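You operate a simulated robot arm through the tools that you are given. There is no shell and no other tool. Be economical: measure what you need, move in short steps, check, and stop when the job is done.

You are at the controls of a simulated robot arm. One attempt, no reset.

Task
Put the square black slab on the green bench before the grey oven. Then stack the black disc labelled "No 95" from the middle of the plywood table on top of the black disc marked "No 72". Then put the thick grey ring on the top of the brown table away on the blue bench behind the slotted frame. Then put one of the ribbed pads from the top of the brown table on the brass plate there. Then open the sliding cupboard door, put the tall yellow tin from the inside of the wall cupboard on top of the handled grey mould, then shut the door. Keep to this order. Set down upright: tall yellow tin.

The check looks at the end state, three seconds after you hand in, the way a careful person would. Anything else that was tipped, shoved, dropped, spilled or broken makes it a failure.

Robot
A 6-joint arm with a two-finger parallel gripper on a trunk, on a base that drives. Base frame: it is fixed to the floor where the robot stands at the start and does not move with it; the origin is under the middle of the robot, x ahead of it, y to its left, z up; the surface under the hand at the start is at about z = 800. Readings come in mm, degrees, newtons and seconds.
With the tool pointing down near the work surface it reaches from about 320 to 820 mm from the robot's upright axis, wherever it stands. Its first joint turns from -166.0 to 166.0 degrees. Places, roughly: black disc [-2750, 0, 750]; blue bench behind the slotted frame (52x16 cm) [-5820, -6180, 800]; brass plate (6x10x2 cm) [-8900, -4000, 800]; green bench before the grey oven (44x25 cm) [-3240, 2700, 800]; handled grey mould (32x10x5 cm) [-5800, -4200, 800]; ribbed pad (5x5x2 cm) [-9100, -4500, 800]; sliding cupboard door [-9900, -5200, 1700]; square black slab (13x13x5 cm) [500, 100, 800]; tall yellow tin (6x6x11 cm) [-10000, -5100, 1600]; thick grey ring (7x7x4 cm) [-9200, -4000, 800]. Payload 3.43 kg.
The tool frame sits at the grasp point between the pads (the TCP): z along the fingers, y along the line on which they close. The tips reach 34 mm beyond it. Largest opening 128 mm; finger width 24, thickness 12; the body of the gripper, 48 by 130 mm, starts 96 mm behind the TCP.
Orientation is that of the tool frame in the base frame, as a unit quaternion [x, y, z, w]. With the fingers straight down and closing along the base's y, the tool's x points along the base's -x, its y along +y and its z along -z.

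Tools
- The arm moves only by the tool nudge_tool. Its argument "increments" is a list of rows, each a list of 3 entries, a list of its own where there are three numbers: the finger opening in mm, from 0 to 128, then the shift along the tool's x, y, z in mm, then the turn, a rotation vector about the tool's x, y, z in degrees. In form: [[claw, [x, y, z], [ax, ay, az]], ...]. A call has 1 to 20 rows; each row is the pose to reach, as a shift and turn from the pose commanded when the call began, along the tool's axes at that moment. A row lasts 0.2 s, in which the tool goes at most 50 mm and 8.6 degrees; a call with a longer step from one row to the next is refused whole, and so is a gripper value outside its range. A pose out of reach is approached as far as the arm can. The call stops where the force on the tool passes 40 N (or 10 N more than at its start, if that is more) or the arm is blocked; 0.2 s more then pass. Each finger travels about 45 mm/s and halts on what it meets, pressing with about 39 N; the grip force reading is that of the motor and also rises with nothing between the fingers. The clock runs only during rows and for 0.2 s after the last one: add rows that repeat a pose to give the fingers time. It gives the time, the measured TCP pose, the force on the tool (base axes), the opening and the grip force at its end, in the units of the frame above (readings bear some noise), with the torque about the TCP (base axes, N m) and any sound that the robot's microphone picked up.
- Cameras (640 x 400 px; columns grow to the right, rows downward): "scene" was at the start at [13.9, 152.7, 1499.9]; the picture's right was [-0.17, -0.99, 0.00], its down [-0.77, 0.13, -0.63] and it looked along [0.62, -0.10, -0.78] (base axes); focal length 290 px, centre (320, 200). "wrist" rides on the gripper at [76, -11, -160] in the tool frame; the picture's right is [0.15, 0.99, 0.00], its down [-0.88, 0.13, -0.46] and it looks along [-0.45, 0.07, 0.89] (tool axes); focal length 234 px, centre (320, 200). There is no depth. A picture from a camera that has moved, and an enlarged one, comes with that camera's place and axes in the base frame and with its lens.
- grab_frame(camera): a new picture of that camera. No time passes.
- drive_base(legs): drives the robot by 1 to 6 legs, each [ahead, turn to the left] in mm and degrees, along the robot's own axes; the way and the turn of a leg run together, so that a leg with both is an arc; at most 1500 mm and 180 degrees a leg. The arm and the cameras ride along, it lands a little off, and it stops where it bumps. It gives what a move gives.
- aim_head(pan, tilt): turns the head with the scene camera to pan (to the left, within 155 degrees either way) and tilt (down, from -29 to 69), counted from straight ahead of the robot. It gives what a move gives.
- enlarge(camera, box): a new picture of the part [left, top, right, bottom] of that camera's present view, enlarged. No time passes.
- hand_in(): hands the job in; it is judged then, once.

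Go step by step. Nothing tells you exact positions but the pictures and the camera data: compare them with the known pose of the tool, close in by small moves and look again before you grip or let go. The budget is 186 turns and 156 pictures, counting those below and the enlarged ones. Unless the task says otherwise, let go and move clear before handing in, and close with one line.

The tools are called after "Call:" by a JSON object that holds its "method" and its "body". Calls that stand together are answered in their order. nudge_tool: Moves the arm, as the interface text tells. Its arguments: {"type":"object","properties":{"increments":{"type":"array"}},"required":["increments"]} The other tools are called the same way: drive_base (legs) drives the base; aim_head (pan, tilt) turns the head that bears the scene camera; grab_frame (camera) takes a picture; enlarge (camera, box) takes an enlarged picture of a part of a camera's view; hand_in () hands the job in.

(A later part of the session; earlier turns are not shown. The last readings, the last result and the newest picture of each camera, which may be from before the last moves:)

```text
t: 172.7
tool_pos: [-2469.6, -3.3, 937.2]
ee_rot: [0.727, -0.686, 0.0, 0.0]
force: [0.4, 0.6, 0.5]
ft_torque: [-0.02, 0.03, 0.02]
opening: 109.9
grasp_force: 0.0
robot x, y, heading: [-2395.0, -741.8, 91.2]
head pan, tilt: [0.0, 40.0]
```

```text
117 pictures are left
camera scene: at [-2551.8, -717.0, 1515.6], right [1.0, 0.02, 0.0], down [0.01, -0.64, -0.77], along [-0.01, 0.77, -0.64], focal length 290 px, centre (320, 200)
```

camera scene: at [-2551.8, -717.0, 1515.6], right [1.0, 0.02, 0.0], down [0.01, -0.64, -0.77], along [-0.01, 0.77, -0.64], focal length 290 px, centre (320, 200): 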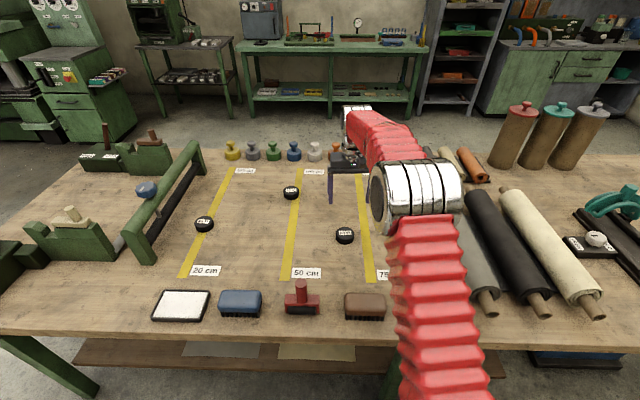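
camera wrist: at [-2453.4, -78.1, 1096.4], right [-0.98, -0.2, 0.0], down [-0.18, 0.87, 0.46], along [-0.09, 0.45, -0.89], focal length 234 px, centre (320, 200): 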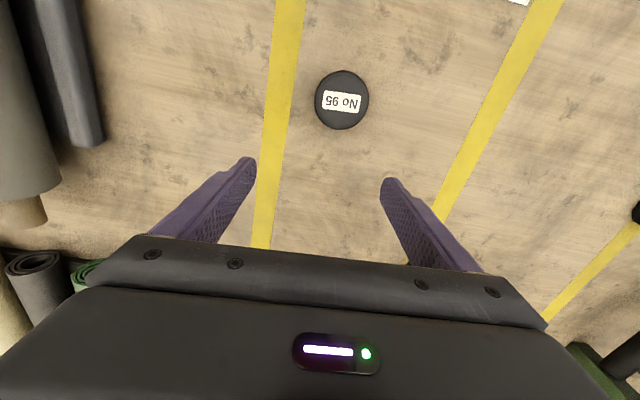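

The wrist view puts No 95 at (-2479, -65) and shows the table top is nearer z = 800. I shift over it and lower part way.

Call:
{"method": "nudge_tool", "body": {"increments": [[110, [30, 7, 10], [0, 0, 0]], [110, [61, 13, 30], [0, 0, 0]], [110, [61, 13, 50], [0, 0, 0]], [110, [61, 13, 62], [0, 0, 0]], [110, [61, 13, 62], [0, 0, 0]]]}}

Call:
{"method": "grab_frame", "body": {"camera": "wrist"}}

Call:
{"method": "enlarge", "body": {"camera": "scene", "box": [270, 150, 430, 250]}}

```text
t: 173.9
tool_pos: [-2478.6, -68.0, 876.3]
ee_rot: [0.728, -0.686, 0.0, 0.0]
force: [-0.5, -0.8, 0.2]
ft_torque: [-0.02, -0.01, 0.02]
opening: 109.9
grasp_force: 0.0
robot x, y, heading: [-2391.9, -742.8, 91.3]
head pan, tilt: [0.0, 40.0]
```

```text
116 pictures are left
camera wrist: at [-2462.6, -140.9, 1035.5], right [-0.98, -0.2, 0.0], down [-0.18, 0.87, 0.46], along [-0.09, 0.45, -0.89], focal length 234 px, centre (320, 200)
```

wrist: 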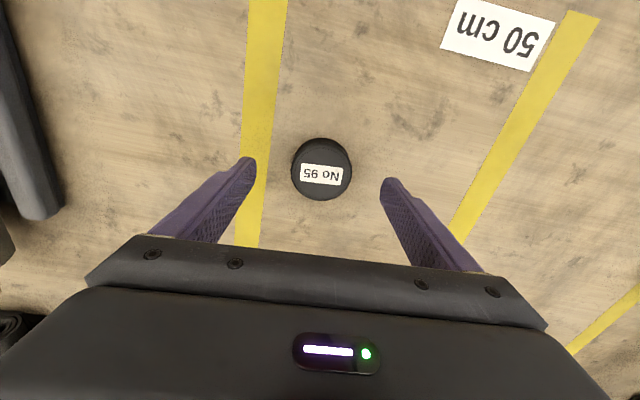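

```text
4.00 times, centred on (350, 200) of scene
camera zoom: at [-2551.8, -717.1, 1515.6], right [1.0, 0.02, 0.0], down [0.01, -0.64, -0.77], along [-0.01, 0.77, -0.64], focal length 1160 px, centre (200, 200)
```

zoom: 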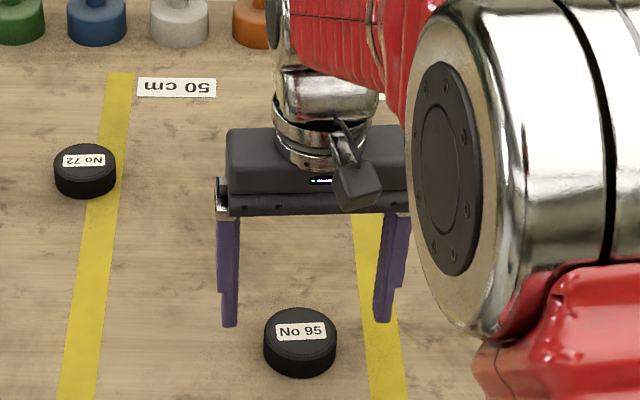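

The disc lies centred between the fingers. I lower in steps, watching force, to learn the true height.

Call:
{"method": "nudge_tool", "body": {"increments": [[110, [0, 0, 10], [0, 0, 0]], [110, [0, 0, 20], [0, 0, 0]], [110, [0, 0, 30], [0, 0, 0]], [110, [0, 0, 36], [0, 0, 0]], [110, [0, 0, 36], [0, 0, 0]]]}}

Call:
{"method": "grab_frame", "body": {"camera": "wrist"}}

Call:
{"method": "enlarge", "body": {"camera": "scene", "box": [290, 170, 410, 260]}}

```text
t: 175.1
tool_pos: [-2478.9, -66.2, 838.8]
ee_rot: [0.727, -0.686, -0.001, -0.001]
force: [0.5, -0.2, -0.3]
ft_torque: [0.02, 0.0, -0.02]
opening: 110.0
grasp_force: 0.1
robot x, y, heading: [-2392.2, -743.4, 91.1]
head pan, tilt: [0.0, 40.0]
```

```text
114 pictures are left
camera wrist: at [-2463.1, -141.4, 997.4], right [-0.98, -0.2, 0.0], down [-0.18, 0.87, 0.46], along [-0.09, 0.45, -0.89], focal length 234 px, centre (320, 200)
```

wrist: 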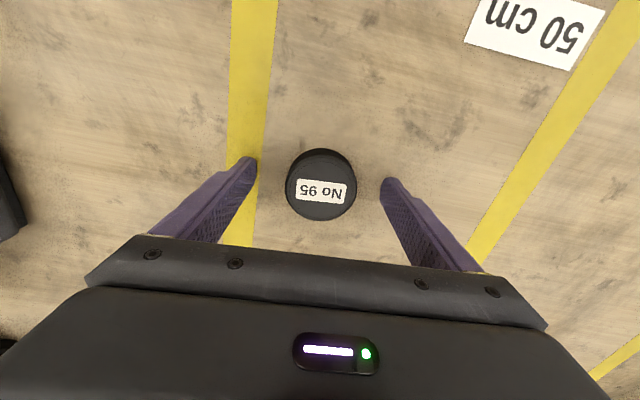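

```text
4.44 times, centred on (350, 215) of scene
camera zoom: at [-2551.8, -717.1, 1515.6], right [1.0, 0.02, 0.0], down [0.01, -0.64, -0.77], along [-0.01, 0.77, -0.64], focal length 1288 px, centre (187, 133)
```

zoom: 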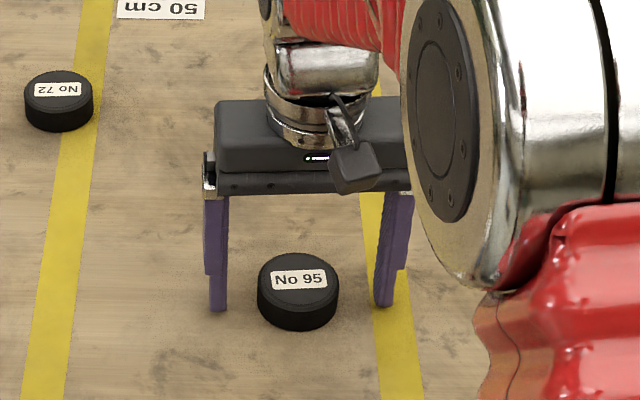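

The fingertips are now about 4 mm above the table beside the disc. I close the grip.

Call:
{"method": "nudge_tool", "body": {"increments": [[80, [0, 0, 0], [0, 0, 0]], [60, [0, 0, 0], [0, 0, 0]], [40, [0, 0, 0], [0, 0, 0]], [20, [0, 0, 0], [0, 0, 0]], [20, [0, 0, 0], [0, 0, 0]], [20, [0, 0, 0], [0, 0, 0]], [20, [0, 0, 0], [0, 0, 0]]]}}

Call:
{"method": "grab_frame", "body": {"camera": "wrist"}}

```text
t: 176.7
tool_pos: [-2478.9, -66.6, 838.6]
ee_rot: [0.727, -0.686, 0.0, 0.0]
force: [-0.5, -0.3, 0.6]
ft_torque: [0.04, 0.0, 0.0]
opening: 58.8
grasp_force: 39.5
robot x, y, heading: [-2394.1, -738.7, 91.0]
head pan, tilt: [0.0, 40.0]
```

```text
112 pictures are left
camera wrist: at [-2463.0, -141.4, 997.6], right [-0.98, -0.2, 0.0], down [-0.18, 0.87, 0.46], along [-0.09, 0.45, -0.89], focal length 234 px, centre (320, 200)
```

wrist: 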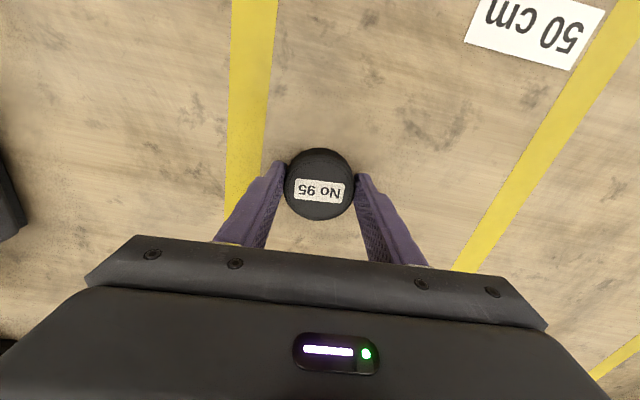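

Gripped at 59 mm. I lift and draw the arm back for driving round to the north side, where No 72 is in reach.

Call:
{"method": "nudge_tool", "body": {"increments": [[20, [0, 0, -20], [0, 0, 0]], [20, [0, 0, -60], [0, 0, 0]], [20, [0, 0, -105], [0, 0, 0]], [20, [0, 0, -150], [0, 0, 0]], [20, [0, 0, -195], [0, 0, 0]], [20, [30, 15, -228], [0, 0, 0]], [20, [70, 30, -228], [0, 0, 0]], [20, [110, 47, -228], [0, 0, 0]], [20, [150, 65, -228], [0, 0, 0]], [20, [190, 83, -228], [0, 0, 0]], [20, [230, 100, -228], [0, 0, 0]], [20, [230, 100, -228], [0, 0, 0]]]}}

Call:
{"method": "grab_frame", "body": {"camera": "scene"}}

Call:
{"method": "drive_base", "body": {"legs": [[-120, 0], [0, 90], [1350, 0], [300, 0]]}}

Call:
{"method": "grab_frame", "body": {"camera": "wrist"}}

```text
t: 179.3
tool_pos: [-2561.7, -300.7, 1068.0]
ee_rot: [0.727, -0.687, -0.001, 0.0]
force: [-0.1, 1.2, -1.5]
ft_torque: [0.01, 0.01, -0.04]
opening: 58.7
grasp_force: 38.9
robot x, y, heading: [-2394.9, -741.9, 91.0]
head pan, tilt: [0.0, 40.0]
```

```text
111 pictures are left
camera scene: at [-2551.8, -717.4, 1515.6], right [1.0, 0.02, 0.0], down [0.01, -0.64, -0.77], along [-0.01, 0.77, -0.64], focal length 290 px, centre (320, 200)
```

scene: 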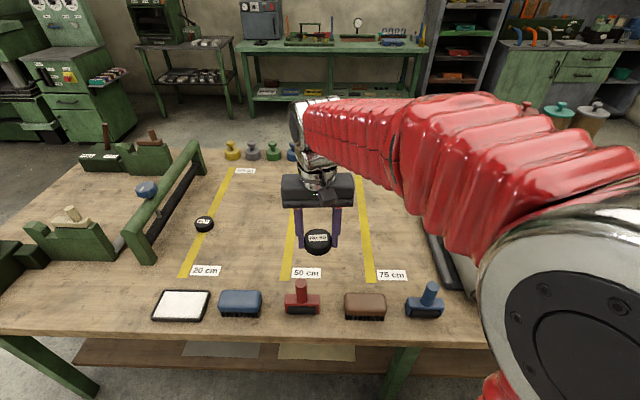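

```text
t: 196.8
tool_pos: [-4471.9, -1037.6, 1065.9]
ee_rot: [1.0, 0.017, 0.0, 0.0]
force: [0.1, 0.2, -0.9]
ft_torque: [0.03, -0.02, 0.01]
opening: 58.7
grasp_force: 39.0
robot x, y, heading: [-4025.0, -875.7, 179.8]
head pan, tilt: [0.0, 40.0]
```

```text
110 pictures are left
camera wrist: at [-4396.4, -1023.3, 1225.9], right [0.18, -0.98, 0.0], down [-0.88, -0.16, 0.46], along [-0.45, -0.08, -0.89], focal length 234 px, centre (320, 200)
```

wrist: 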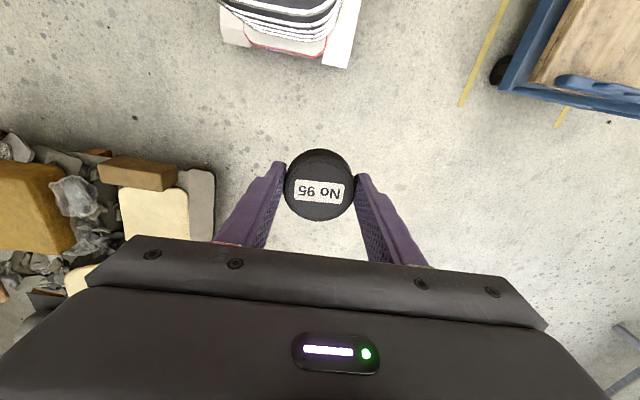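

Clear way. I continue round the west end and along the north side.

Call:
{"method": "drive_base", "body": {"legs": [[150, 0], [0, -90], [1100, 0], [1050, 0]]}}

Call:
{"method": "drive_base", "body": {"legs": [[0, -90], [1420, 0], [0, -90]]}}

Call:
{"method": "grab_frame", "body": {"camera": "scene"}}

```text
t: 217.4
tool_pos: [-4396.5, 1723.0, 1068.3]
ee_rot: [0.734, -0.68, 0.0, 0.0]
force: [0.2, -0.4, -1.1]
ft_torque: [0.01, 0.0, 0.02]
opening: 58.8
grasp_force: 39.1
robot x, y, heading: [-4218.0, 1285.2, 91.9]
head pan, tilt: [0.0, 40.0]
```

```text
t: 238.1
tool_pos: [-2659.1, 822.3, 1067.5]
ee_rot: [0.708, 0.706, 0.0, -0.001]
force: [0.3, -0.3, -0.8]
ft_torque: [-0.05, 0.03, 0.0]
opening: 58.9
grasp_force: 38.7
robot x, y, heading: [-2753.2, 1273.2, -92.2]
head pan, tilt: [0.0, 40.0]
```

```text
109 pictures are left
camera scene: at [-2597.2, 1241.8, 1515.6], right [-1.0, 0.04, 0.0], down [0.02, 0.64, -0.77], along [-0.03, -0.77, -0.64], focal length 290 px, centre (320, 200)
```

scene: 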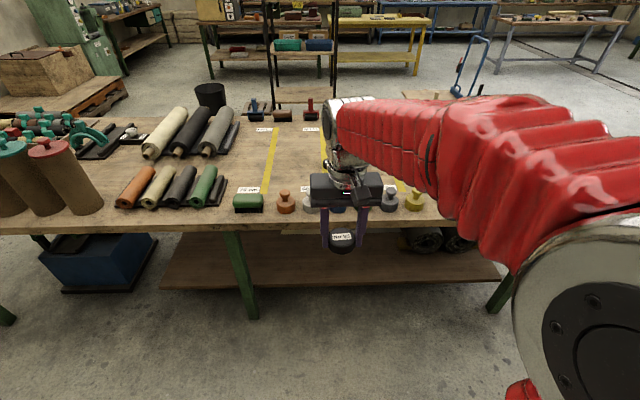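

I'm facing the table from the north, edge near y = 505. I drive closer and move the tool over the No 72 area.

Call:
{"method": "drive_base", "body": {"legs": [[360, 0]]}}

Call:
{"method": "nudge_tool", "body": {"increments": [[20, [-40, 0, 0], [0, 0, 0]], [20, [-80, 0, 0], [0, 0, 0]], [20, [-120, 0, 0], [0, 0, 0]], [20, [-160, 0, 0], [0, 0, 0]], [20, [-200, 0, 0], [0, 0, 0]], [20, [-200, 0, 0], [0, 0, 0]]]}}

Call:
{"method": "grab_frame", "body": {"camera": "wrist"}}

Call:
{"method": "grab_frame", "body": {"camera": "scene"}}

```text
t: 241.0
tool_pos: [-2673.5, 451.1, 1068.4]
ee_rot: [0.71, 0.705, 0.0, 0.0]
force: [-0.2, -0.2, -1.5]
ft_torque: [0.01, 0.01, 0.0]
opening: 58.8
grasp_force: 39.2
robot x, y, heading: [-2765.5, 904.8, -92.3]
head pan, tilt: [0.0, 40.0]
```

```text
t: 242.4
tool_pos: [-2675.5, 249.7, 1068.7]
ee_rot: [0.71, 0.705, 0.0, 0.0]
force: [-0.5, -0.7, -1.4]
ft_torque: [-0.03, 0.04, 0.0]
opening: 58.8
grasp_force: 38.6
robot x, y, heading: [-2764.7, 901.1, -92.0]
head pan, tilt: [0.0, 40.0]
```

```text
108 pictures are left
camera wrist: at [-2686.9, 326.2, 1227.6], right [0.99, 0.14, 0.0], down [0.12, -0.88, 0.46], along [0.06, -0.45, -0.89], focal length 234 px, centre (320, 200)
```

wrist: 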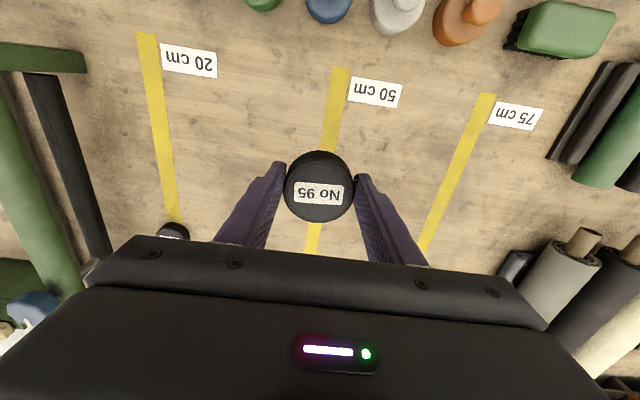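

```text
107 pictures are left
camera scene: at [-2611.3, 870.0, 1515.6], right [-1.0, 0.04, 0.0], down [0.03, 0.64, -0.77], along [-0.03, -0.77, -0.64], focal length 290 px, centre (320, 200)
```

scene: 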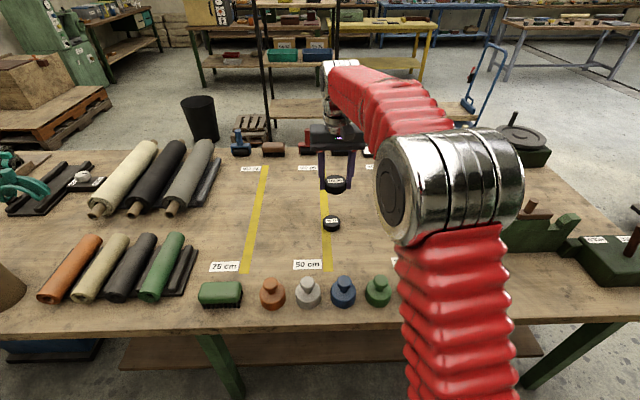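

The held disc hides No 72 from the wrist camera. I pass slightly beyond it to see it in that view.

Call:
{"method": "nudge_tool", "body": {"increments": [[20, [-45, 0, 0], [0, 0, 0]], [20, [-90, 0, 0], [0, 0, 0]], [20, [-130, 0, 0], [0, 0, 0]], [20, [-130, 0, 0], [0, 0, 0]]]}}

Call:
{"method": "grab_frame", "body": {"camera": "wrist"}}

Call:
{"method": "enlarge", "body": {"camera": "scene", "box": [270, 130, 390, 250]}}

```text
t: 243.4
tool_pos: [-2676.2, 140.0, 1065.1]
ee_rot: [0.71, 0.705, 0.001, -0.001]
force: [1.2, -0.3, -0.9]
ft_torque: [0.0, 0.01, -0.01]
opening: 58.7
grasp_force: 39.5
out of reach, approached as far as the arm can: row 3, 4
robot x, y, heading: [-2764.4, 899.7, -92.3]
head pan, tilt: [0.0, 40.0]
```

```text
106 pictures are left
camera wrist: at [-2687.7, 216.5, 1223.8], right [0.99, 0.14, 0.0], down [0.12, -0.88, 0.45], along [0.06, -0.45, -0.89], focal length 234 px, centre (320, 200)
```

wrist: 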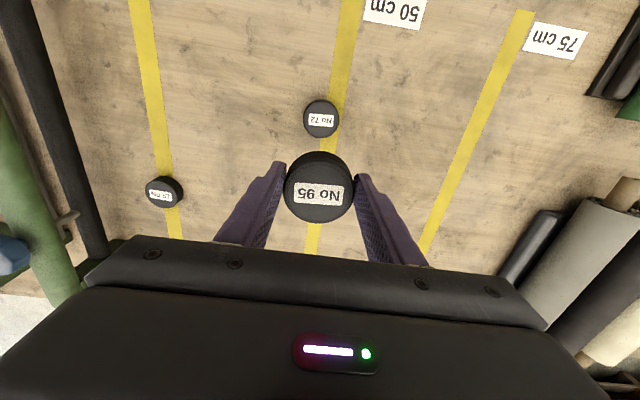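

```text
3.33 times, centred on (330, 190) of scene
camera zoom: at [-2611.3, 870.0, 1515.6], right [-1.0, 0.04, 0.0], down [0.03, 0.64, -0.77], along [-0.03, -0.77, -0.64], focal length 966 px, centre (287, 233)
```

zoom: 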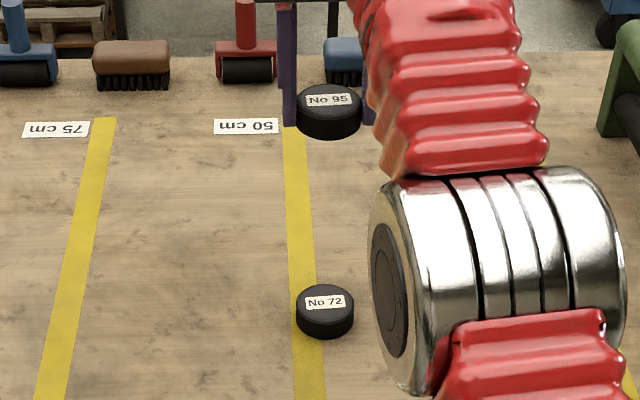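

No 72 is at about (-2678, 160), top near z = 825. I line up over it and descend part way.

Call:
{"method": "nudge_tool", "body": {"increments": [[20, [20, -2, 0], [0, 0, 0]], [20, [20, -2, 40], [0, 0, 0]], [20, [20, -2, 80], [0, 0, 0]], [20, [20, -2, 120], [0, 0, 0]], [20, [20, -2, 150], [0, 0, 0]], [20, [20, -2, 150], [0, 0, 0]]]}}

Call:
{"method": "grab_frame", "body": {"camera": "wrist"}}

Call:
{"method": "enlarge", "body": {"camera": "scene", "box": [270, 160, 390, 250]}}

```text
t: 244.8
tool_pos: [-2680.0, 158.3, 913.8]
ee_rot: [0.71, 0.704, 0.0, 0.0]
force: [0.0, 0.3, -1.1]
ft_torque: [-0.01, 0.01, 0.01]
opening: 59.2
grasp_force: 39.3
robot x, y, heading: [-2763.4, 901.0, -92.4]
head pan, tilt: [0.0, 40.0]
```

```text
104 pictures are left
camera wrist: at [-2690.8, 235.0, 1072.7], right [0.99, 0.14, 0.0], down [0.12, -0.88, 0.46], along [0.06, -0.45, -0.89], focal length 234 px, centre (320, 200)
```

wrist: 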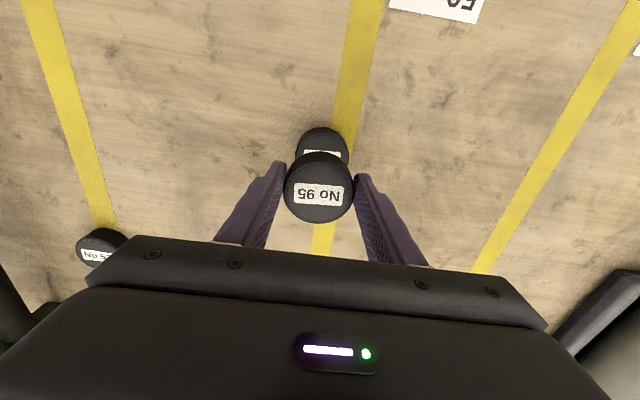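

```text
4.44 times, centred on (330, 205) of scene
camera zoom: at [-2611.3, 869.9, 1515.6], right [-1.0, 0.04, 0.0], down [0.03, 0.64, -0.77], along [-0.03, -0.77, -0.64], focal length 1288 px, centre (276, 178)
```

zoom: 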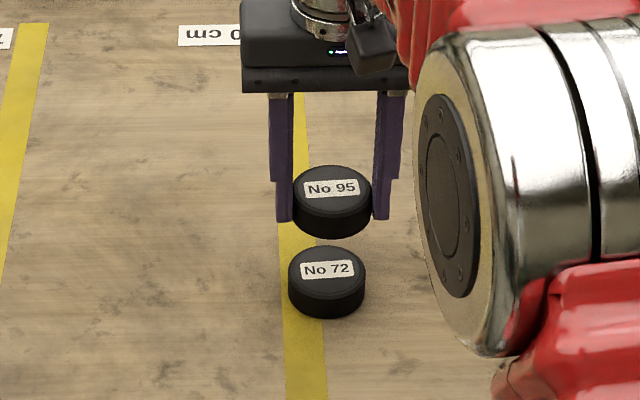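

Comparing held and lying discs in both views, No 72 is about 10 mm nearer to me. I correct and lower more.

Call:
{"method": "nudge_tool", "body": {"increments": [[20, [9, 1, 0], [0, 0, 0]], [20, [9, 1, 15], [0, 0, 0]], [20, [9, 1, 30], [0, 0, 0]], [20, [9, 1, 38], [0, 0, 0]], [20, [9, 1, 38], [0, 0, 0]]]}}

Call:
{"method": "enlarge", "body": {"camera": "wrist", "box": [260, 100, 400, 240]}}

Call:
{"method": "enlarge", "body": {"camera": "scene", "box": [290, 170, 370, 250]}}

```text
t: 246.0
tool_pos: [-2676.6, 167.8, 877.4]
ee_rot: [0.71, 0.705, 0.0, 0.0]
force: [-0.3, -0.3, -0.8]
ft_torque: [0.02, -0.02, 0.02]
opening: 59.0
grasp_force: 38.6
robot x, y, heading: [-2765.3, 901.1, -92.1]
head pan, tilt: [0.0, 40.0]
```

```text
2.86 times, centred on (330, 170) of wrist
camera zoom: at [-2687.9, 244.4, 1036.0], right [0.99, 0.14, 0.0], down [0.12, -0.88, 0.45], along [0.06, -0.45, -0.89], focal length 669 px, centre (291, 286)
```

zoom: 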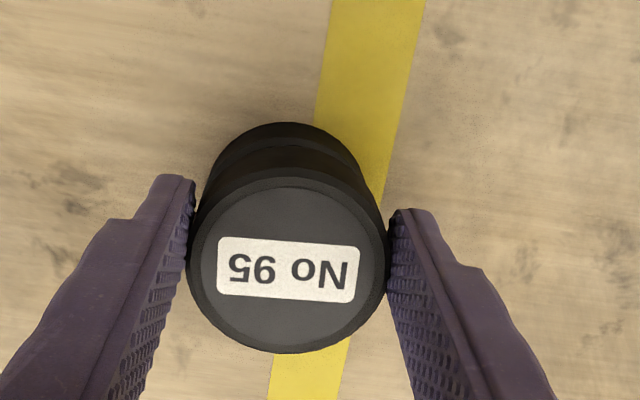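

```text
5.00 times, centred on (330, 210) of scene
camera zoom: at [-2611.3, 869.9, 1515.6], right [-1.0, 0.04, 0.0], down [0.03, 0.64, -0.77], along [-0.03, -0.77, -0.64], focal length 1450 px, centre (270, 150)
```

zoom: 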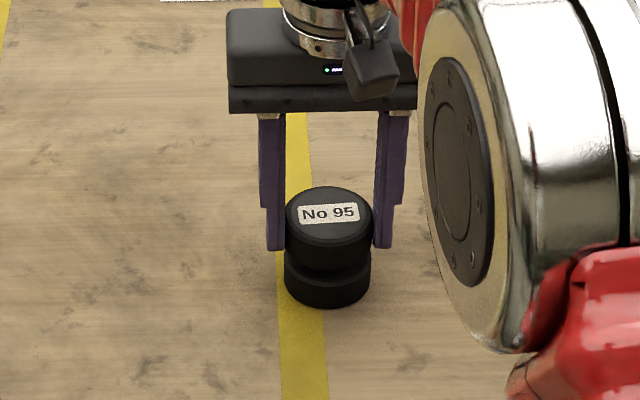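

Well aligned. I lower gently until the discs touch.

Call:
{"method": "nudge_tool", "body": {"increments": [[20, [0, 0, 5], [0, 0, 0]], [20, [0, 0, 9], [0, 0, 0]], [20, [0, 0, 12], [0, 0, 0]], [20, [0, 0, 15], [0, 0, 0]], [20, [0, 0, 15], [0, 0, 0]]]}}

Call:
{"method": "enlarge", "body": {"camera": "scene", "box": [290, 170, 370, 250]}}

```text
t: 247.2
tool_pos: [-2678.3, 166.9, 862.8]
ee_rot: [0.709, 0.705, 0.001, 0.0]
force: [-0.3, 0.0, 0.2]
ft_torque: [-0.03, 0.0, -0.02]
opening: 58.8
grasp_force: 39.3
robot x, y, heading: [-2764.4, 899.8, -92.5]
head pan, tilt: [0.0, 40.0]
```

```text
5.00 times, centred on (330, 210) of scene
camera zoom: at [-2611.4, 869.9, 1515.6], right [-1.0, 0.04, 0.0], down [0.03, 0.64, -0.77], along [-0.03, -0.77, -0.64], focal length 1450 px, centre (270, 150)
```

zoom: 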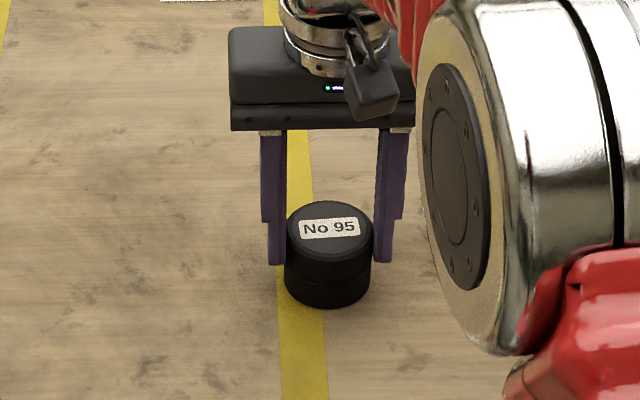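

Almost in contact; a couple of millimetres more.

Call:
{"method": "nudge_tool", "body": {"increments": [[20, [0, 0, 1], [0, 0, 0]], [20, [0, 0, 2], [0, 0, 0]], [20, [0, 0, 2], [0, 0, 0]]]}}

```text
t: 248.0
tool_pos: [-2678.7, 167.2, 863.6]
ee_rot: [0.709, 0.705, -0.002, 0.002]
force: [-2.6, -0.2, 30.3]
ft_torque: [-0.04, 0.1, -0.02]
opening: 58.6
grasp_force: 38.9
robot x, y, heading: [-2765.7, 900.8, -92.4]
head pan, tilt: [0.0, 40.0]
```

Firm contact. I ease off 1 mm, open and rise straight up.

Call:
{"method": "nudge_tool", "body": {"increments": [[20, [0, 0, -1], [0, 0, 0]], [62, [0, 0, -1], [0, 0, 0]], [75, [0, 0, -1], [0, 0, 0]], [90, [0, 0, -1], [0, 0, 0]], [90, [0, 0, -1], [0, 0, 0]], [90, [0, 0, -30], [0, 0, 0]], [90, [0, 0, -75], [0, 0, 0]], [90, [0, 0, -120], [0, 0, 0]], [90, [0, 0, -165], [0, 0, 0]], [90, [0, 0, -205], [0, 0, 0]], [90, [45, 0, -205], [0, 0, 0]], [90, [90, 0, -205], [0, 0, 0]], [90, [135, 0, -205], [0, 0, 0]], [90, [180, 0, -205], [0, 0, 0]], [90, [225, 0, -205], [0, 0, 0]], [90, [270, 0, -205], [0, 0, 0]]]}}

Call:
{"method": "grab_frame", "body": {"camera": "scene"}}

Call:
{"method": "enlarge", "body": {"camera": "scene", "box": [290, 170, 370, 250]}}

```text
t: 251.4
tool_pos: [-2675.3, 439.0, 1060.8]
ee_rot: [0.71, 0.704, 0.0, 0.0]
force: [0.5, -0.8, -0.6]
ft_torque: [0.01, 0.0, 0.02]
opening: 90.2
grasp_force: 0.0
robot x, y, heading: [-2768.5, 899.1, -92.3]
head pan, tilt: [0.0, 40.0]
```

```text
99 pictures are left
camera scene: at [-2611.4, 870.0, 1515.6], right [-1.0, 0.04, 0.0], down [0.03, 0.64, -0.77], along [-0.03, -0.77, -0.64], focal length 290 px, centre (320, 200)
```

scene: 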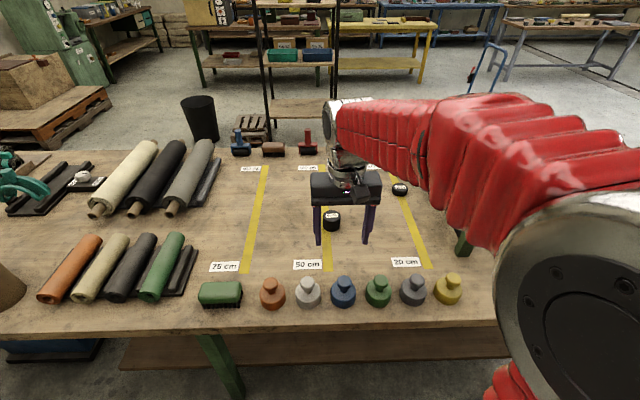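

```text
5.00 times, centred on (330, 210) of scene
camera zoom: at [-2611.4, 870.0, 1515.6], right [-1.0, 0.04, 0.0], down [0.03, 0.64, -0.77], along [-0.03, -0.77, -0.64], focal length 1450 px, centre (270, 150)
```

zoom: 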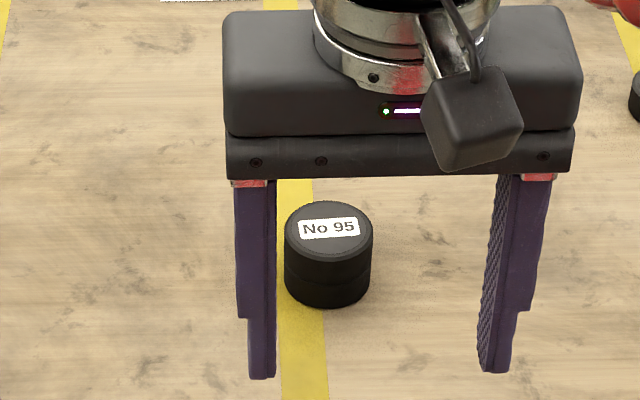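

No 95 is neatly stacked on No 72. Next is the brown table far to the west-south-west; I drive round and look for a route.

Call:
{"method": "drive_base", "body": {"legs": [[-360, 0], [0, -90], [1450, 0], [0, 90], [1300, 0], [1200, 0]]}}

Call:
{"method": "aim_head", "body": {"pan": -60, "tilt": 12}}

Call:
{"method": "grab_frame", "body": {"camera": "scene"}}

Call:
{"method": "aim_head", "body": {"pan": -10, "tilt": 15}}

Call:
{"method": "grab_frame", "body": {"camera": "scene"}}

```text
t: 289.6
tool_pos: [-4243.8, -1550.8, 1061.8]
ee_rot: [0.721, 0.693, 0.001, 0.001]
force: [-0.1, 0.8, -0.3]
ft_torque: [0.04, 0.0, 0.01]
opening: 89.7
grasp_force: 0.0
robot x, y, heading: [-4319.0, -1086.6, -94.0]
head pan, tilt: [0.0, 40.0]
```

```text
t: 290.9
tool_pos: [-4243.8, -1551.4, 1062.7]
ee_rot: [0.721, 0.693, 0.001, 0.0]
force: [0.5, -0.2, -0.1]
ft_torque: [0.04, 0.03, 0.02]
opening: 90.1
grasp_force: 0.0
robot x, y, heading: [-4321.7, -1084.9, -94.0]
head pan, tilt: [-60.0, 12.0]
```

```text
97 pictures are left
camera scene: at [-4244.1, -1077.0, 1560.0], right [-0.44, 0.9, 0.0], down [0.19, 0.09, -0.98], along [-0.88, -0.43, -0.21], focal length 290 px, centre (320, 200)
```

scene: 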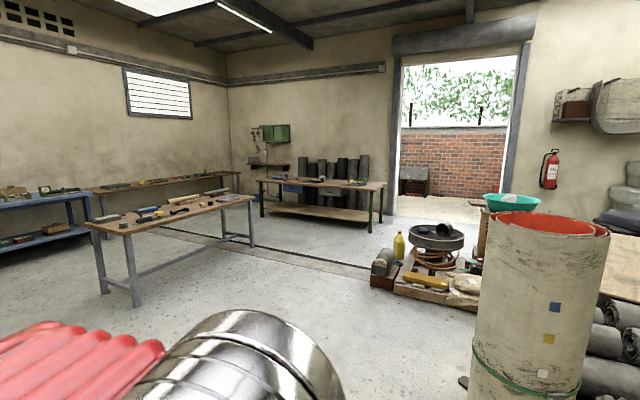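

```text
t: 292.1
tool_pos: [-4242.8, -1550.6, 1062.8]
ee_rot: [0.721, 0.693, 0.0, 0.0]
force: [0.7, -0.3, 0.1]
ft_torque: [-0.02, -0.01, 0.03]
opening: 89.8
grasp_force: 0.2
robot x, y, heading: [-4316.6, -1089.4, -94.3]
head pan, tilt: [-10.0, 15.0]
```

```text
96 pictures are left
camera scene: at [-4183.1, -1126.9, 1555.2], right [-0.97, 0.25, 0.0], down [0.06, 0.25, -0.97], along [-0.24, -0.94, -0.26], focal length 290 px, centre (320, 200)
```

scene: 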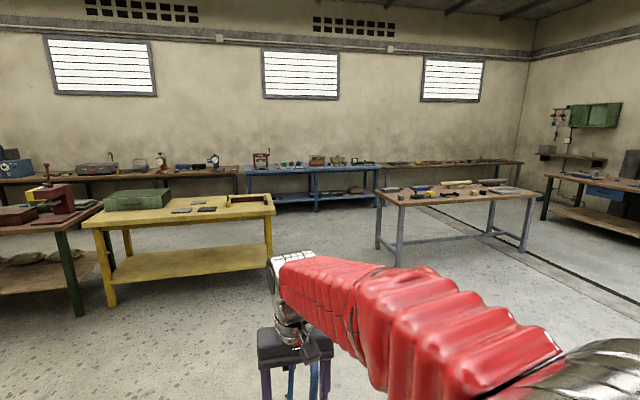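

The brown table stands by the doorway at x ≈ -8900, with the wall cupboard behind; table B (grey legs) is in between. I drive diagonally clear of trolley and pallets, then west.

Call:
{"method": "drive_base", "body": {"legs": [[0, -41], [1200, 0], [1150, 0], [0, -45], [1100, 0]]}}

Call:
{"method": "aim_head", "body": {"pan": 20, "tilt": 20}}

Call:
{"method": "grab_frame", "body": {"camera": "scene"}}

```text
t: 319.8
tool_pos: [-7582.3, -2719.6, 1062.2]
ee_rot: [1.0, -0.017, -0.001, 0.0]
force: [-0.1, 0.3, 0.0]
ft_torque: [-0.02, 0.01, -0.01]
opening: 90.0
grasp_force: 0.0
robot x, y, heading: [-7116.6, -2639.2, 176.3]
head pan, tilt: [-10.0, 15.0]
```

```text
t: 320.8
tool_pos: [-7582.8, -2719.2, 1064.1]
ee_rot: [1.0, -0.016, 0.0, 0.0]
force: [-0.3, -0.2, -0.1]
ft_torque: [-0.01, -0.02, 0.02]
opening: 90.2
grasp_force: 0.1
robot x, y, heading: [-7117.5, -2637.2, 176.1]
head pan, tilt: [20.0, 20.0]
```

```text
95 pictures are left
camera scene: at [-7160.6, -2826.4, 1547.0], right [-0.28, 0.96, 0.0], down [0.33, 0.1, -0.94], along [-0.9, -0.26, -0.34], focal length 290 px, centre (320, 200)
```

scene: 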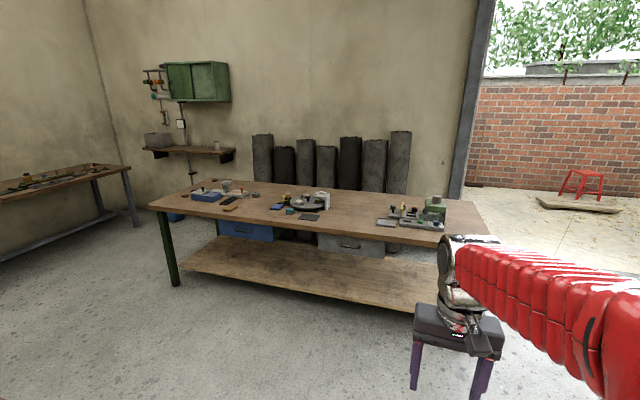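

Here is the brown table with its items and the wall cupboard behind. I zoom in to identify ring, plate and pads.

Call:
{"method": "enlarge", "body": {"camera": "scene", "box": [170, 165, 350, 250]}}

Call:
{"method": "enlarge", "body": {"camera": "scene", "box": [130, 50, 270, 180]}}

```text
3.56 times, centred on (260, 208) of scene
camera zoom: at [-7160.6, -2826.4, 1547.0], right [-0.28, 0.96, 0.0], down [0.33, 0.1, -0.94], along [-0.9, -0.26, -0.34], focal length 1031 px, centre (533, 173)
```

zoom: 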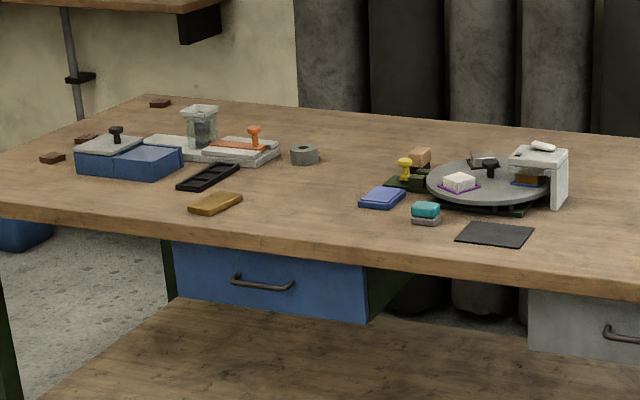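

```text
3.08 times, centred on (200, 115) of scene
camera zoom: at [-7160.6, -2826.4, 1547.0], right [-0.28, 0.96, 0.0], down [0.33, 0.1, -0.94], along [-0.9, -0.26, -0.34], focal length 892 px, centre (689, 462)
```

zoom: 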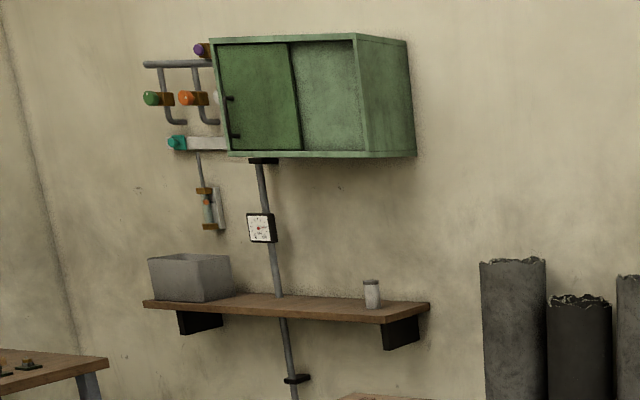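

Ring ≈ (-9054, -3892), brass plate ≈ (-8775, -3937), pads ≈ y -4440. I drive to stand before the ring.

Call:
{"method": "drive_base", "body": {"legs": [[1050, 4], [0, 90], [1270, 0], [0, -90], [100, 0]]}}

Call:
{"method": "aim_head", "body": {"pan": 0, "tilt": 32}}

Call:
{"method": "grab_frame", "body": {"camera": "scene"}}

```text
t: 347.8
tool_pos: [-8658.1, -4004.7, 1062.9]
ee_rot: [1.0, 0.019, 0.0, 0.0]
force: [0.7, -0.6, -0.7]
ft_torque: [0.03, 0.03, -0.01]
opening: 89.9
grasp_force: 0.1
robot x, y, heading: [-8201.3, -3937.1, -179.1]
head pan, tilt: [20.0, 20.0]
```

```text
t: 348.6
tool_pos: [-8658.3, -4004.3, 1063.7]
ee_rot: [1.0, 0.02, 0.0, 0.0]
force: [-0.9, 0.6, -0.3]
ft_torque: [-0.03, -0.01, -0.03]
opening: 90.1
grasp_force: 0.1
robot x, y, heading: [-8197.0, -3941.6, -179.5]
head pan, tilt: [0.0, 32.0]
```

```text
92 pictures are left
camera scene: at [-8230.2, -4093.8, 1527.9], right [-0.01, 1.0, 0.0], down [0.53, 0.01, -0.85], along [-0.85, -0.01, -0.53], focal length 290 px, centre (320, 200)
```

scene: 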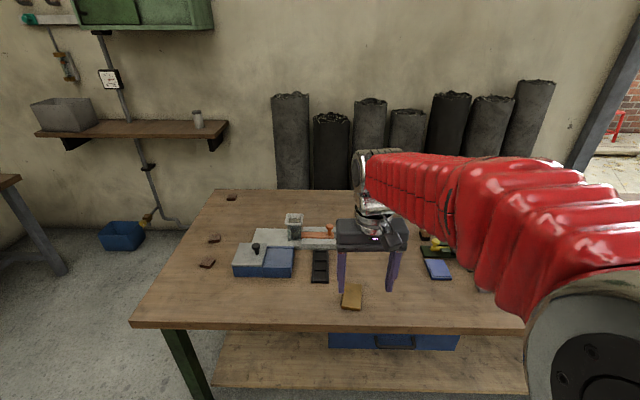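

I drive 150 mm closer and look with the wrist camera for the ring.

Call:
{"method": "drive_base", "body": {"legs": [[160, 0]]}}

Call:
{"method": "nudge_tool", "body": {"increments": [[100, [-40, -10, 0], [0, 0, 0]], [110, [-80, -20, 0], [0, 0, 0]], [110, [-120, -30, 0], [0, 0, 0]], [110, [-160, -40, 0], [0, 0, 0]], [110, [-160, -40, 0], [0, 0, 0]]]}}

Call:
{"method": "grab_frame", "body": {"camera": "wrist"}}

Call:
{"method": "grab_frame", "body": {"camera": "scene"}}

```text
t: 350.3
tool_pos: [-8816.6, -4005.5, 1062.7]
ee_rot: [1.0, 0.02, 0.0, 0.0]
force: [0.1, -0.2, -0.7]
ft_torque: [-0.02, -0.02, 0.01]
opening: 89.8
grasp_force: 0.1
robot x, y, heading: [-8358.1, -3941.9, -179.3]
head pan, tilt: [0.0, 32.0]
```

```text
t: 351.5
tool_pos: [-8979.1, -3975.7, 1062.9]
ee_rot: [1.0, 0.02, 0.0, 0.0]
force: [-0.4, 0.4, 0.0]
ft_torque: [0.01, -0.01, -0.02]
opening: 110.0
grasp_force: 0.0
robot x, y, heading: [-8359.3, -3937.5, -179.1]
head pan, tilt: [0.0, 32.0]
```

```text
91 pictures are left
camera wrist: at [-8903.8, -3960.7, 1221.4], right [0.19, -0.98, 0.0], down [-0.87, -0.17, 0.46], along [-0.45, -0.08, -0.89], focal length 234 px, centre (320, 200)
```

wrist: 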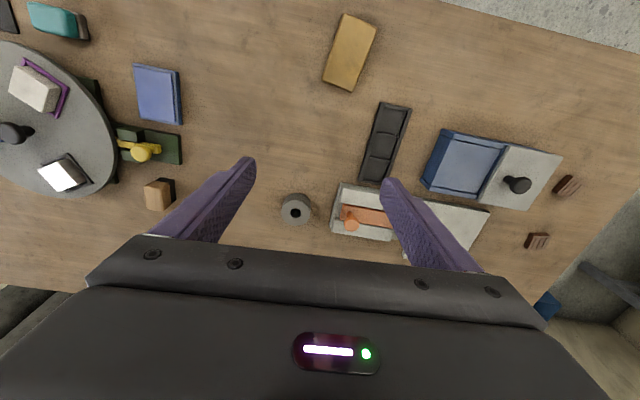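

```text
90 pictures are left
camera scene: at [-8388.2, -4095.7, 1527.8], right [-0.01, 1.0, 0.0], down [0.53, 0.01, -0.85], along [-0.85, -0.01, -0.53], focal length 290 px, centre (320, 200)
```

scene: 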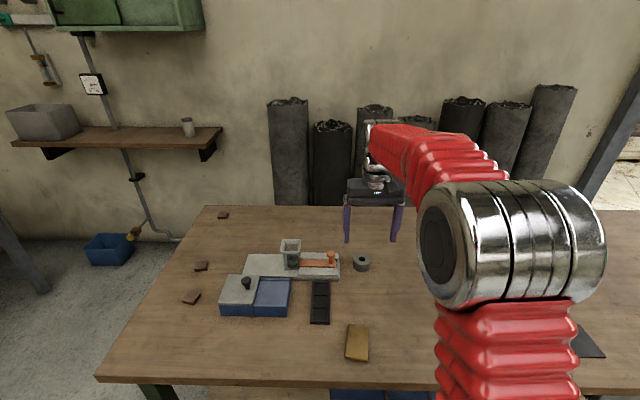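

Ring at about (-9122, -3955), with a grey block about 30 mm beside it. I hover above with a narrower opening.

Call:
{"method": "nudge_tool", "body": {"increments": [[100, [-40, -7, 0], [0, 0, 0]], [88, [-80, -14, 20], [0, 0, 0]], [88, [-115, -21, 50], [0, 0, 0]], [88, [-142, -26, 85], [0, 0, 0]], [88, [-142, -26, 125], [0, 0, 0]], [88, [-142, -26, 150], [0, 0, 0]], [88, [-142, -26, 150], [0, 0, 0]]]}}

Call:
{"method": "grab_frame", "body": {"camera": "wrist"}}

Call:
{"method": "enlarge", "body": {"camera": "scene", "box": [270, 200, 430, 300]}}

```text
t: 353.1
tool_pos: [-9121.8, -3955.6, 915.5]
ee_rot: [1.0, 0.02, 0.0, 0.0]
force: [0.2, 0.5, 0.3]
ft_torque: [0.02, 0.0, 0.01]
opening: 88.3
grasp_force: 0.1
robot x, y, heading: [-8356.9, -3938.9, -179.0]
head pan, tilt: [0.0, 32.0]
```

```text
89 pictures are left
camera wrist: at [-9045.7, -3940.7, 1073.1], right [0.19, -0.98, 0.0], down [-0.87, -0.17, 0.46], along [-0.45, -0.08, -0.89], focal length 234 px, centre (320, 200)
```

wrist: 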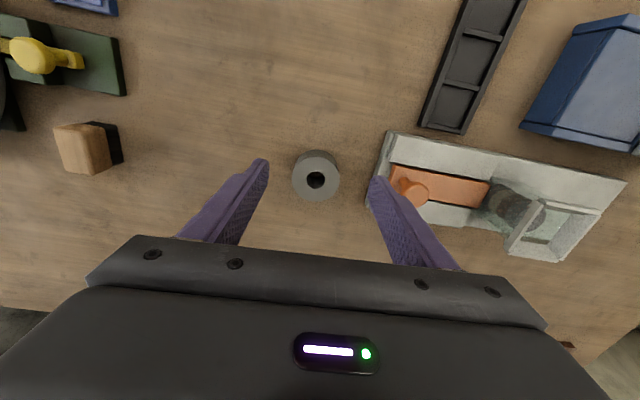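

```text
4.00 times, centred on (350, 250) of scene
camera zoom: at [-8388.4, -4095.7, 1527.8], right [-0.01, 1.0, 0.0], down [0.53, 0.01, -0.85], along [-0.85, -0.01, -0.53], focal length 1160 px, centre (200, 0)
```

zoom: 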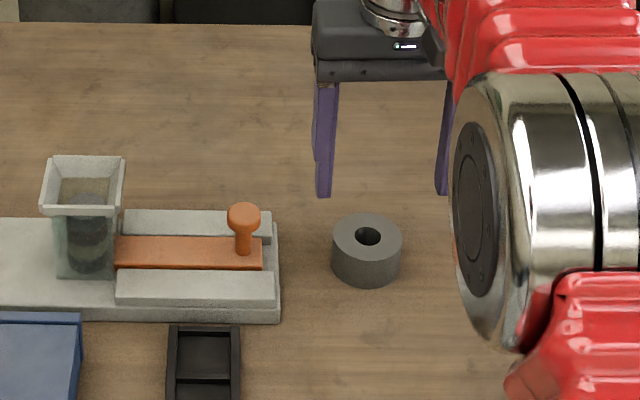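

Ring centre reads (-9143, -3953). I shift, narrow to 78 mm and lower to ring-top level for a check.

Call:
{"method": "nudge_tool", "body": {"increments": [[78, [-10, -2, 0], [0, 0, 0]], [78, [-21, -3, 10], [0, 0, 0]], [78, [-21, -3, 30], [0, 0, 0]], [78, [-21, -3, 45], [0, 0, 0]], [78, [-21, -3, 45], [0, 0, 0]]]}}

Call:
{"method": "grab_frame", "body": {"camera": "wrist"}}

Call:
{"method": "enlarge", "body": {"camera": "scene", "box": [310, 210, 430, 290]}}

```text
t: 354.3
tool_pos: [-9143.5, -3950.5, 867.8]
ee_rot: [1.0, 0.02, 0.0, 0.001]
force: [0.3, 0.7, -0.3]
ft_torque: [0.03, 0.02, 0.01]
opening: 78.0
grasp_force: 0.2
robot x, y, heading: [-8357.8, -3936.7, -179.4]
head pan, tilt: [0.0, 32.0]
```

```text
87 pictures are left
camera wrist: at [-9067.1, -3935.5, 1026.8], right [0.19, -0.98, 0.0], down [-0.87, -0.17, 0.46], along [-0.45, -0.08, -0.89], focal length 234 px, centre (320, 200)
```

wrist: 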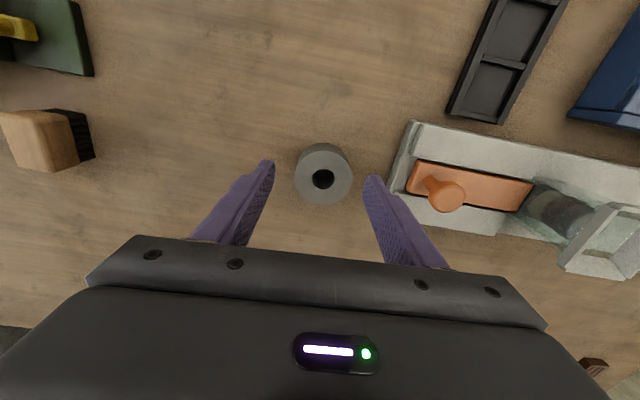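

```text
5.00 times, centred on (370, 250) of scene
camera zoom: at [-8388.4, -4095.7, 1527.8], right [-0.01, 1.0, 0.0], down [0.53, 0.01, -0.85], along [-0.85, -0.01, -0.53], focal length 1450 px, centre (70, -50)
```

zoom: 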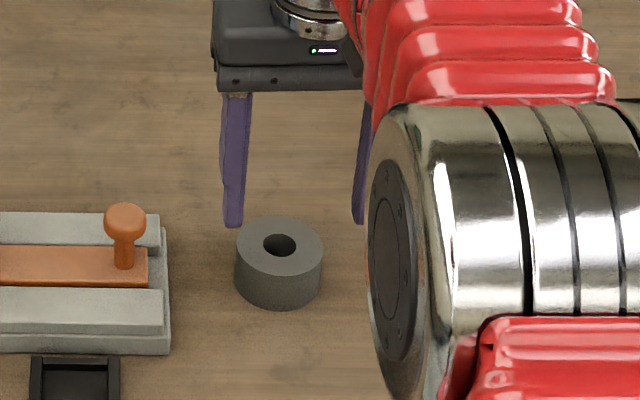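

I make a small correction and lower to just beside the ring, checking once more.

Call:
{"method": "nudge_tool", "body": {"increments": [[76, [-6, 3, 5], [0, 0, 0]], [76, [-6, 3, 15], [0, 0, 0]], [76, [-6, 3, 21], [0, 0, 0]], [76, [-6, 3, 21], [0, 0, 0]]]}}

Call:
{"method": "enlarge", "body": {"camera": "wrist", "box": [240, 110, 400, 240]}}

Call:
{"method": "enlarge", "body": {"camera": "scene", "box": [330, 220, 420, 280]}}

```text
t: 355.3
tool_pos: [-9147.2, -3956.0, 846.9]
ee_rot: [1.0, 0.02, 0.0, 0.0]
force: [-0.2, 0.0, 0.0]
ft_torque: [-0.01, 0.0, -0.03]
opening: 75.9
grasp_force: 0.0
robot x, y, heading: [-8359.7, -3939.5, -179.3]
head pan, tilt: [0.0, 32.0]
```

```text
3.08 times, centred on (320, 175) of wrist
camera zoom: at [-9072.3, -3940.3, 1006.3], right [0.19, -0.98, 0.0], down [-0.87, -0.17, 0.46], along [-0.45, -0.08, -0.89], focal length 720 px, centre (320, 277)
```

zoom: 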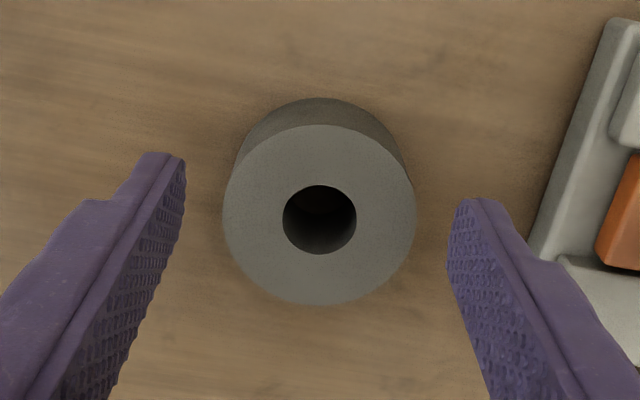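

```text
6.67 times, centred on (375, 250) of scene
camera zoom: at [-8388.4, -4095.7, 1527.8], right [-0.01, 1.0, 0.0], down [0.53, 0.01, -0.85], along [-0.85, -0.01, -0.53], focal length 1933 px, centre (-47, -133)
```

zoom: 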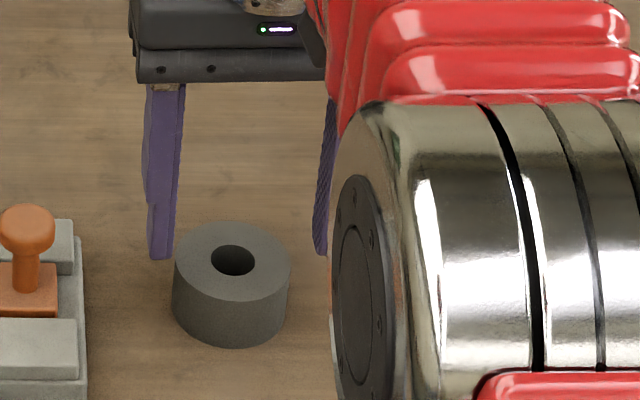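

The scene view shows the tips are still near ring-top height, so this table is lower (about z = 780). I shift 5 mm and lower further.

Call:
{"method": "nudge_tool", "body": {"increments": [[76, [-5, 1, 6], [0, 0, 0]], [76, [-5, 1, 12], [0, 0, 0]], [76, [-5, 1, 18], [0, 0, 0]], [76, [-5, 1, 22], [0, 0, 0]], [76, [-5, 1, 22], [0, 0, 0]]]}}

Call:
{"method": "enlarge", "body": {"camera": "wrist", "box": [240, 110, 400, 240]}}

Call:
{"method": "enlarge", "body": {"camera": "scene", "box": [330, 220, 420, 280]}}

```text
t: 356.5
tool_pos: [-9152.4, -3955.2, 825.4]
ee_rot: [1.0, 0.021, 0.0, 0.0]
force: [-0.4, -0.7, -1.0]
ft_torque: [0.0, 0.01, -0.01]
opening: 76.0
grasp_force: 0.0
robot x, y, heading: [-8357.6, -3940.8, -179.2]
head pan, tilt: [0.0, 32.0]
```

```text
3.08 times, centred on (320, 175) of wrist
camera zoom: at [-9078.1, -3940.0, 983.8], right [0.19, -0.98, 0.0], down [-0.87, -0.17, 0.46], along [-0.45, -0.08, -0.89], focal length 720 px, centre (320, 277)
```

zoom: 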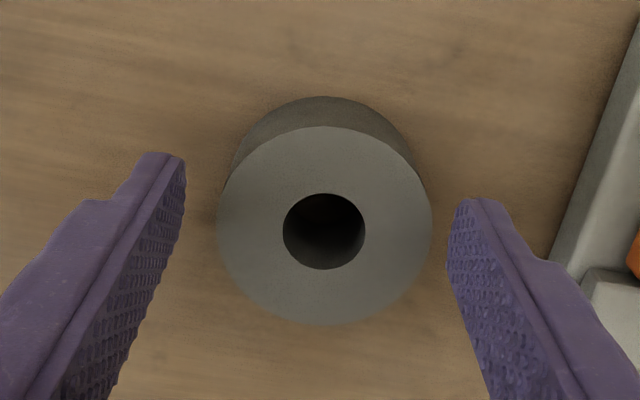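

```text
6.67 times, centred on (375, 250) of scene
camera zoom: at [-8388.4, -4095.7, 1527.8], right [-0.01, 1.0, 0.0], down [0.53, 0.01, -0.85], along [-0.85, -0.01, -0.53], focal length 1933 px, centre (-47, -133)
```

zoom: 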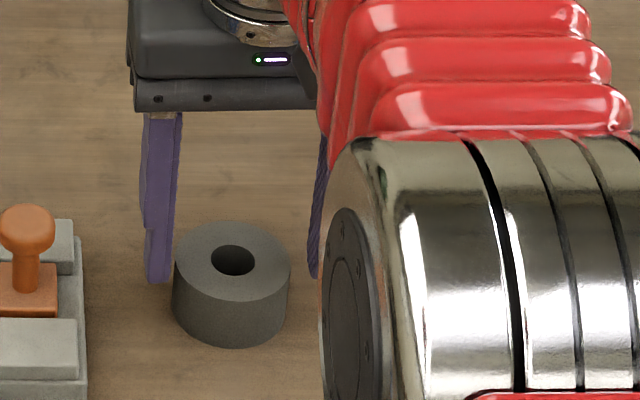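

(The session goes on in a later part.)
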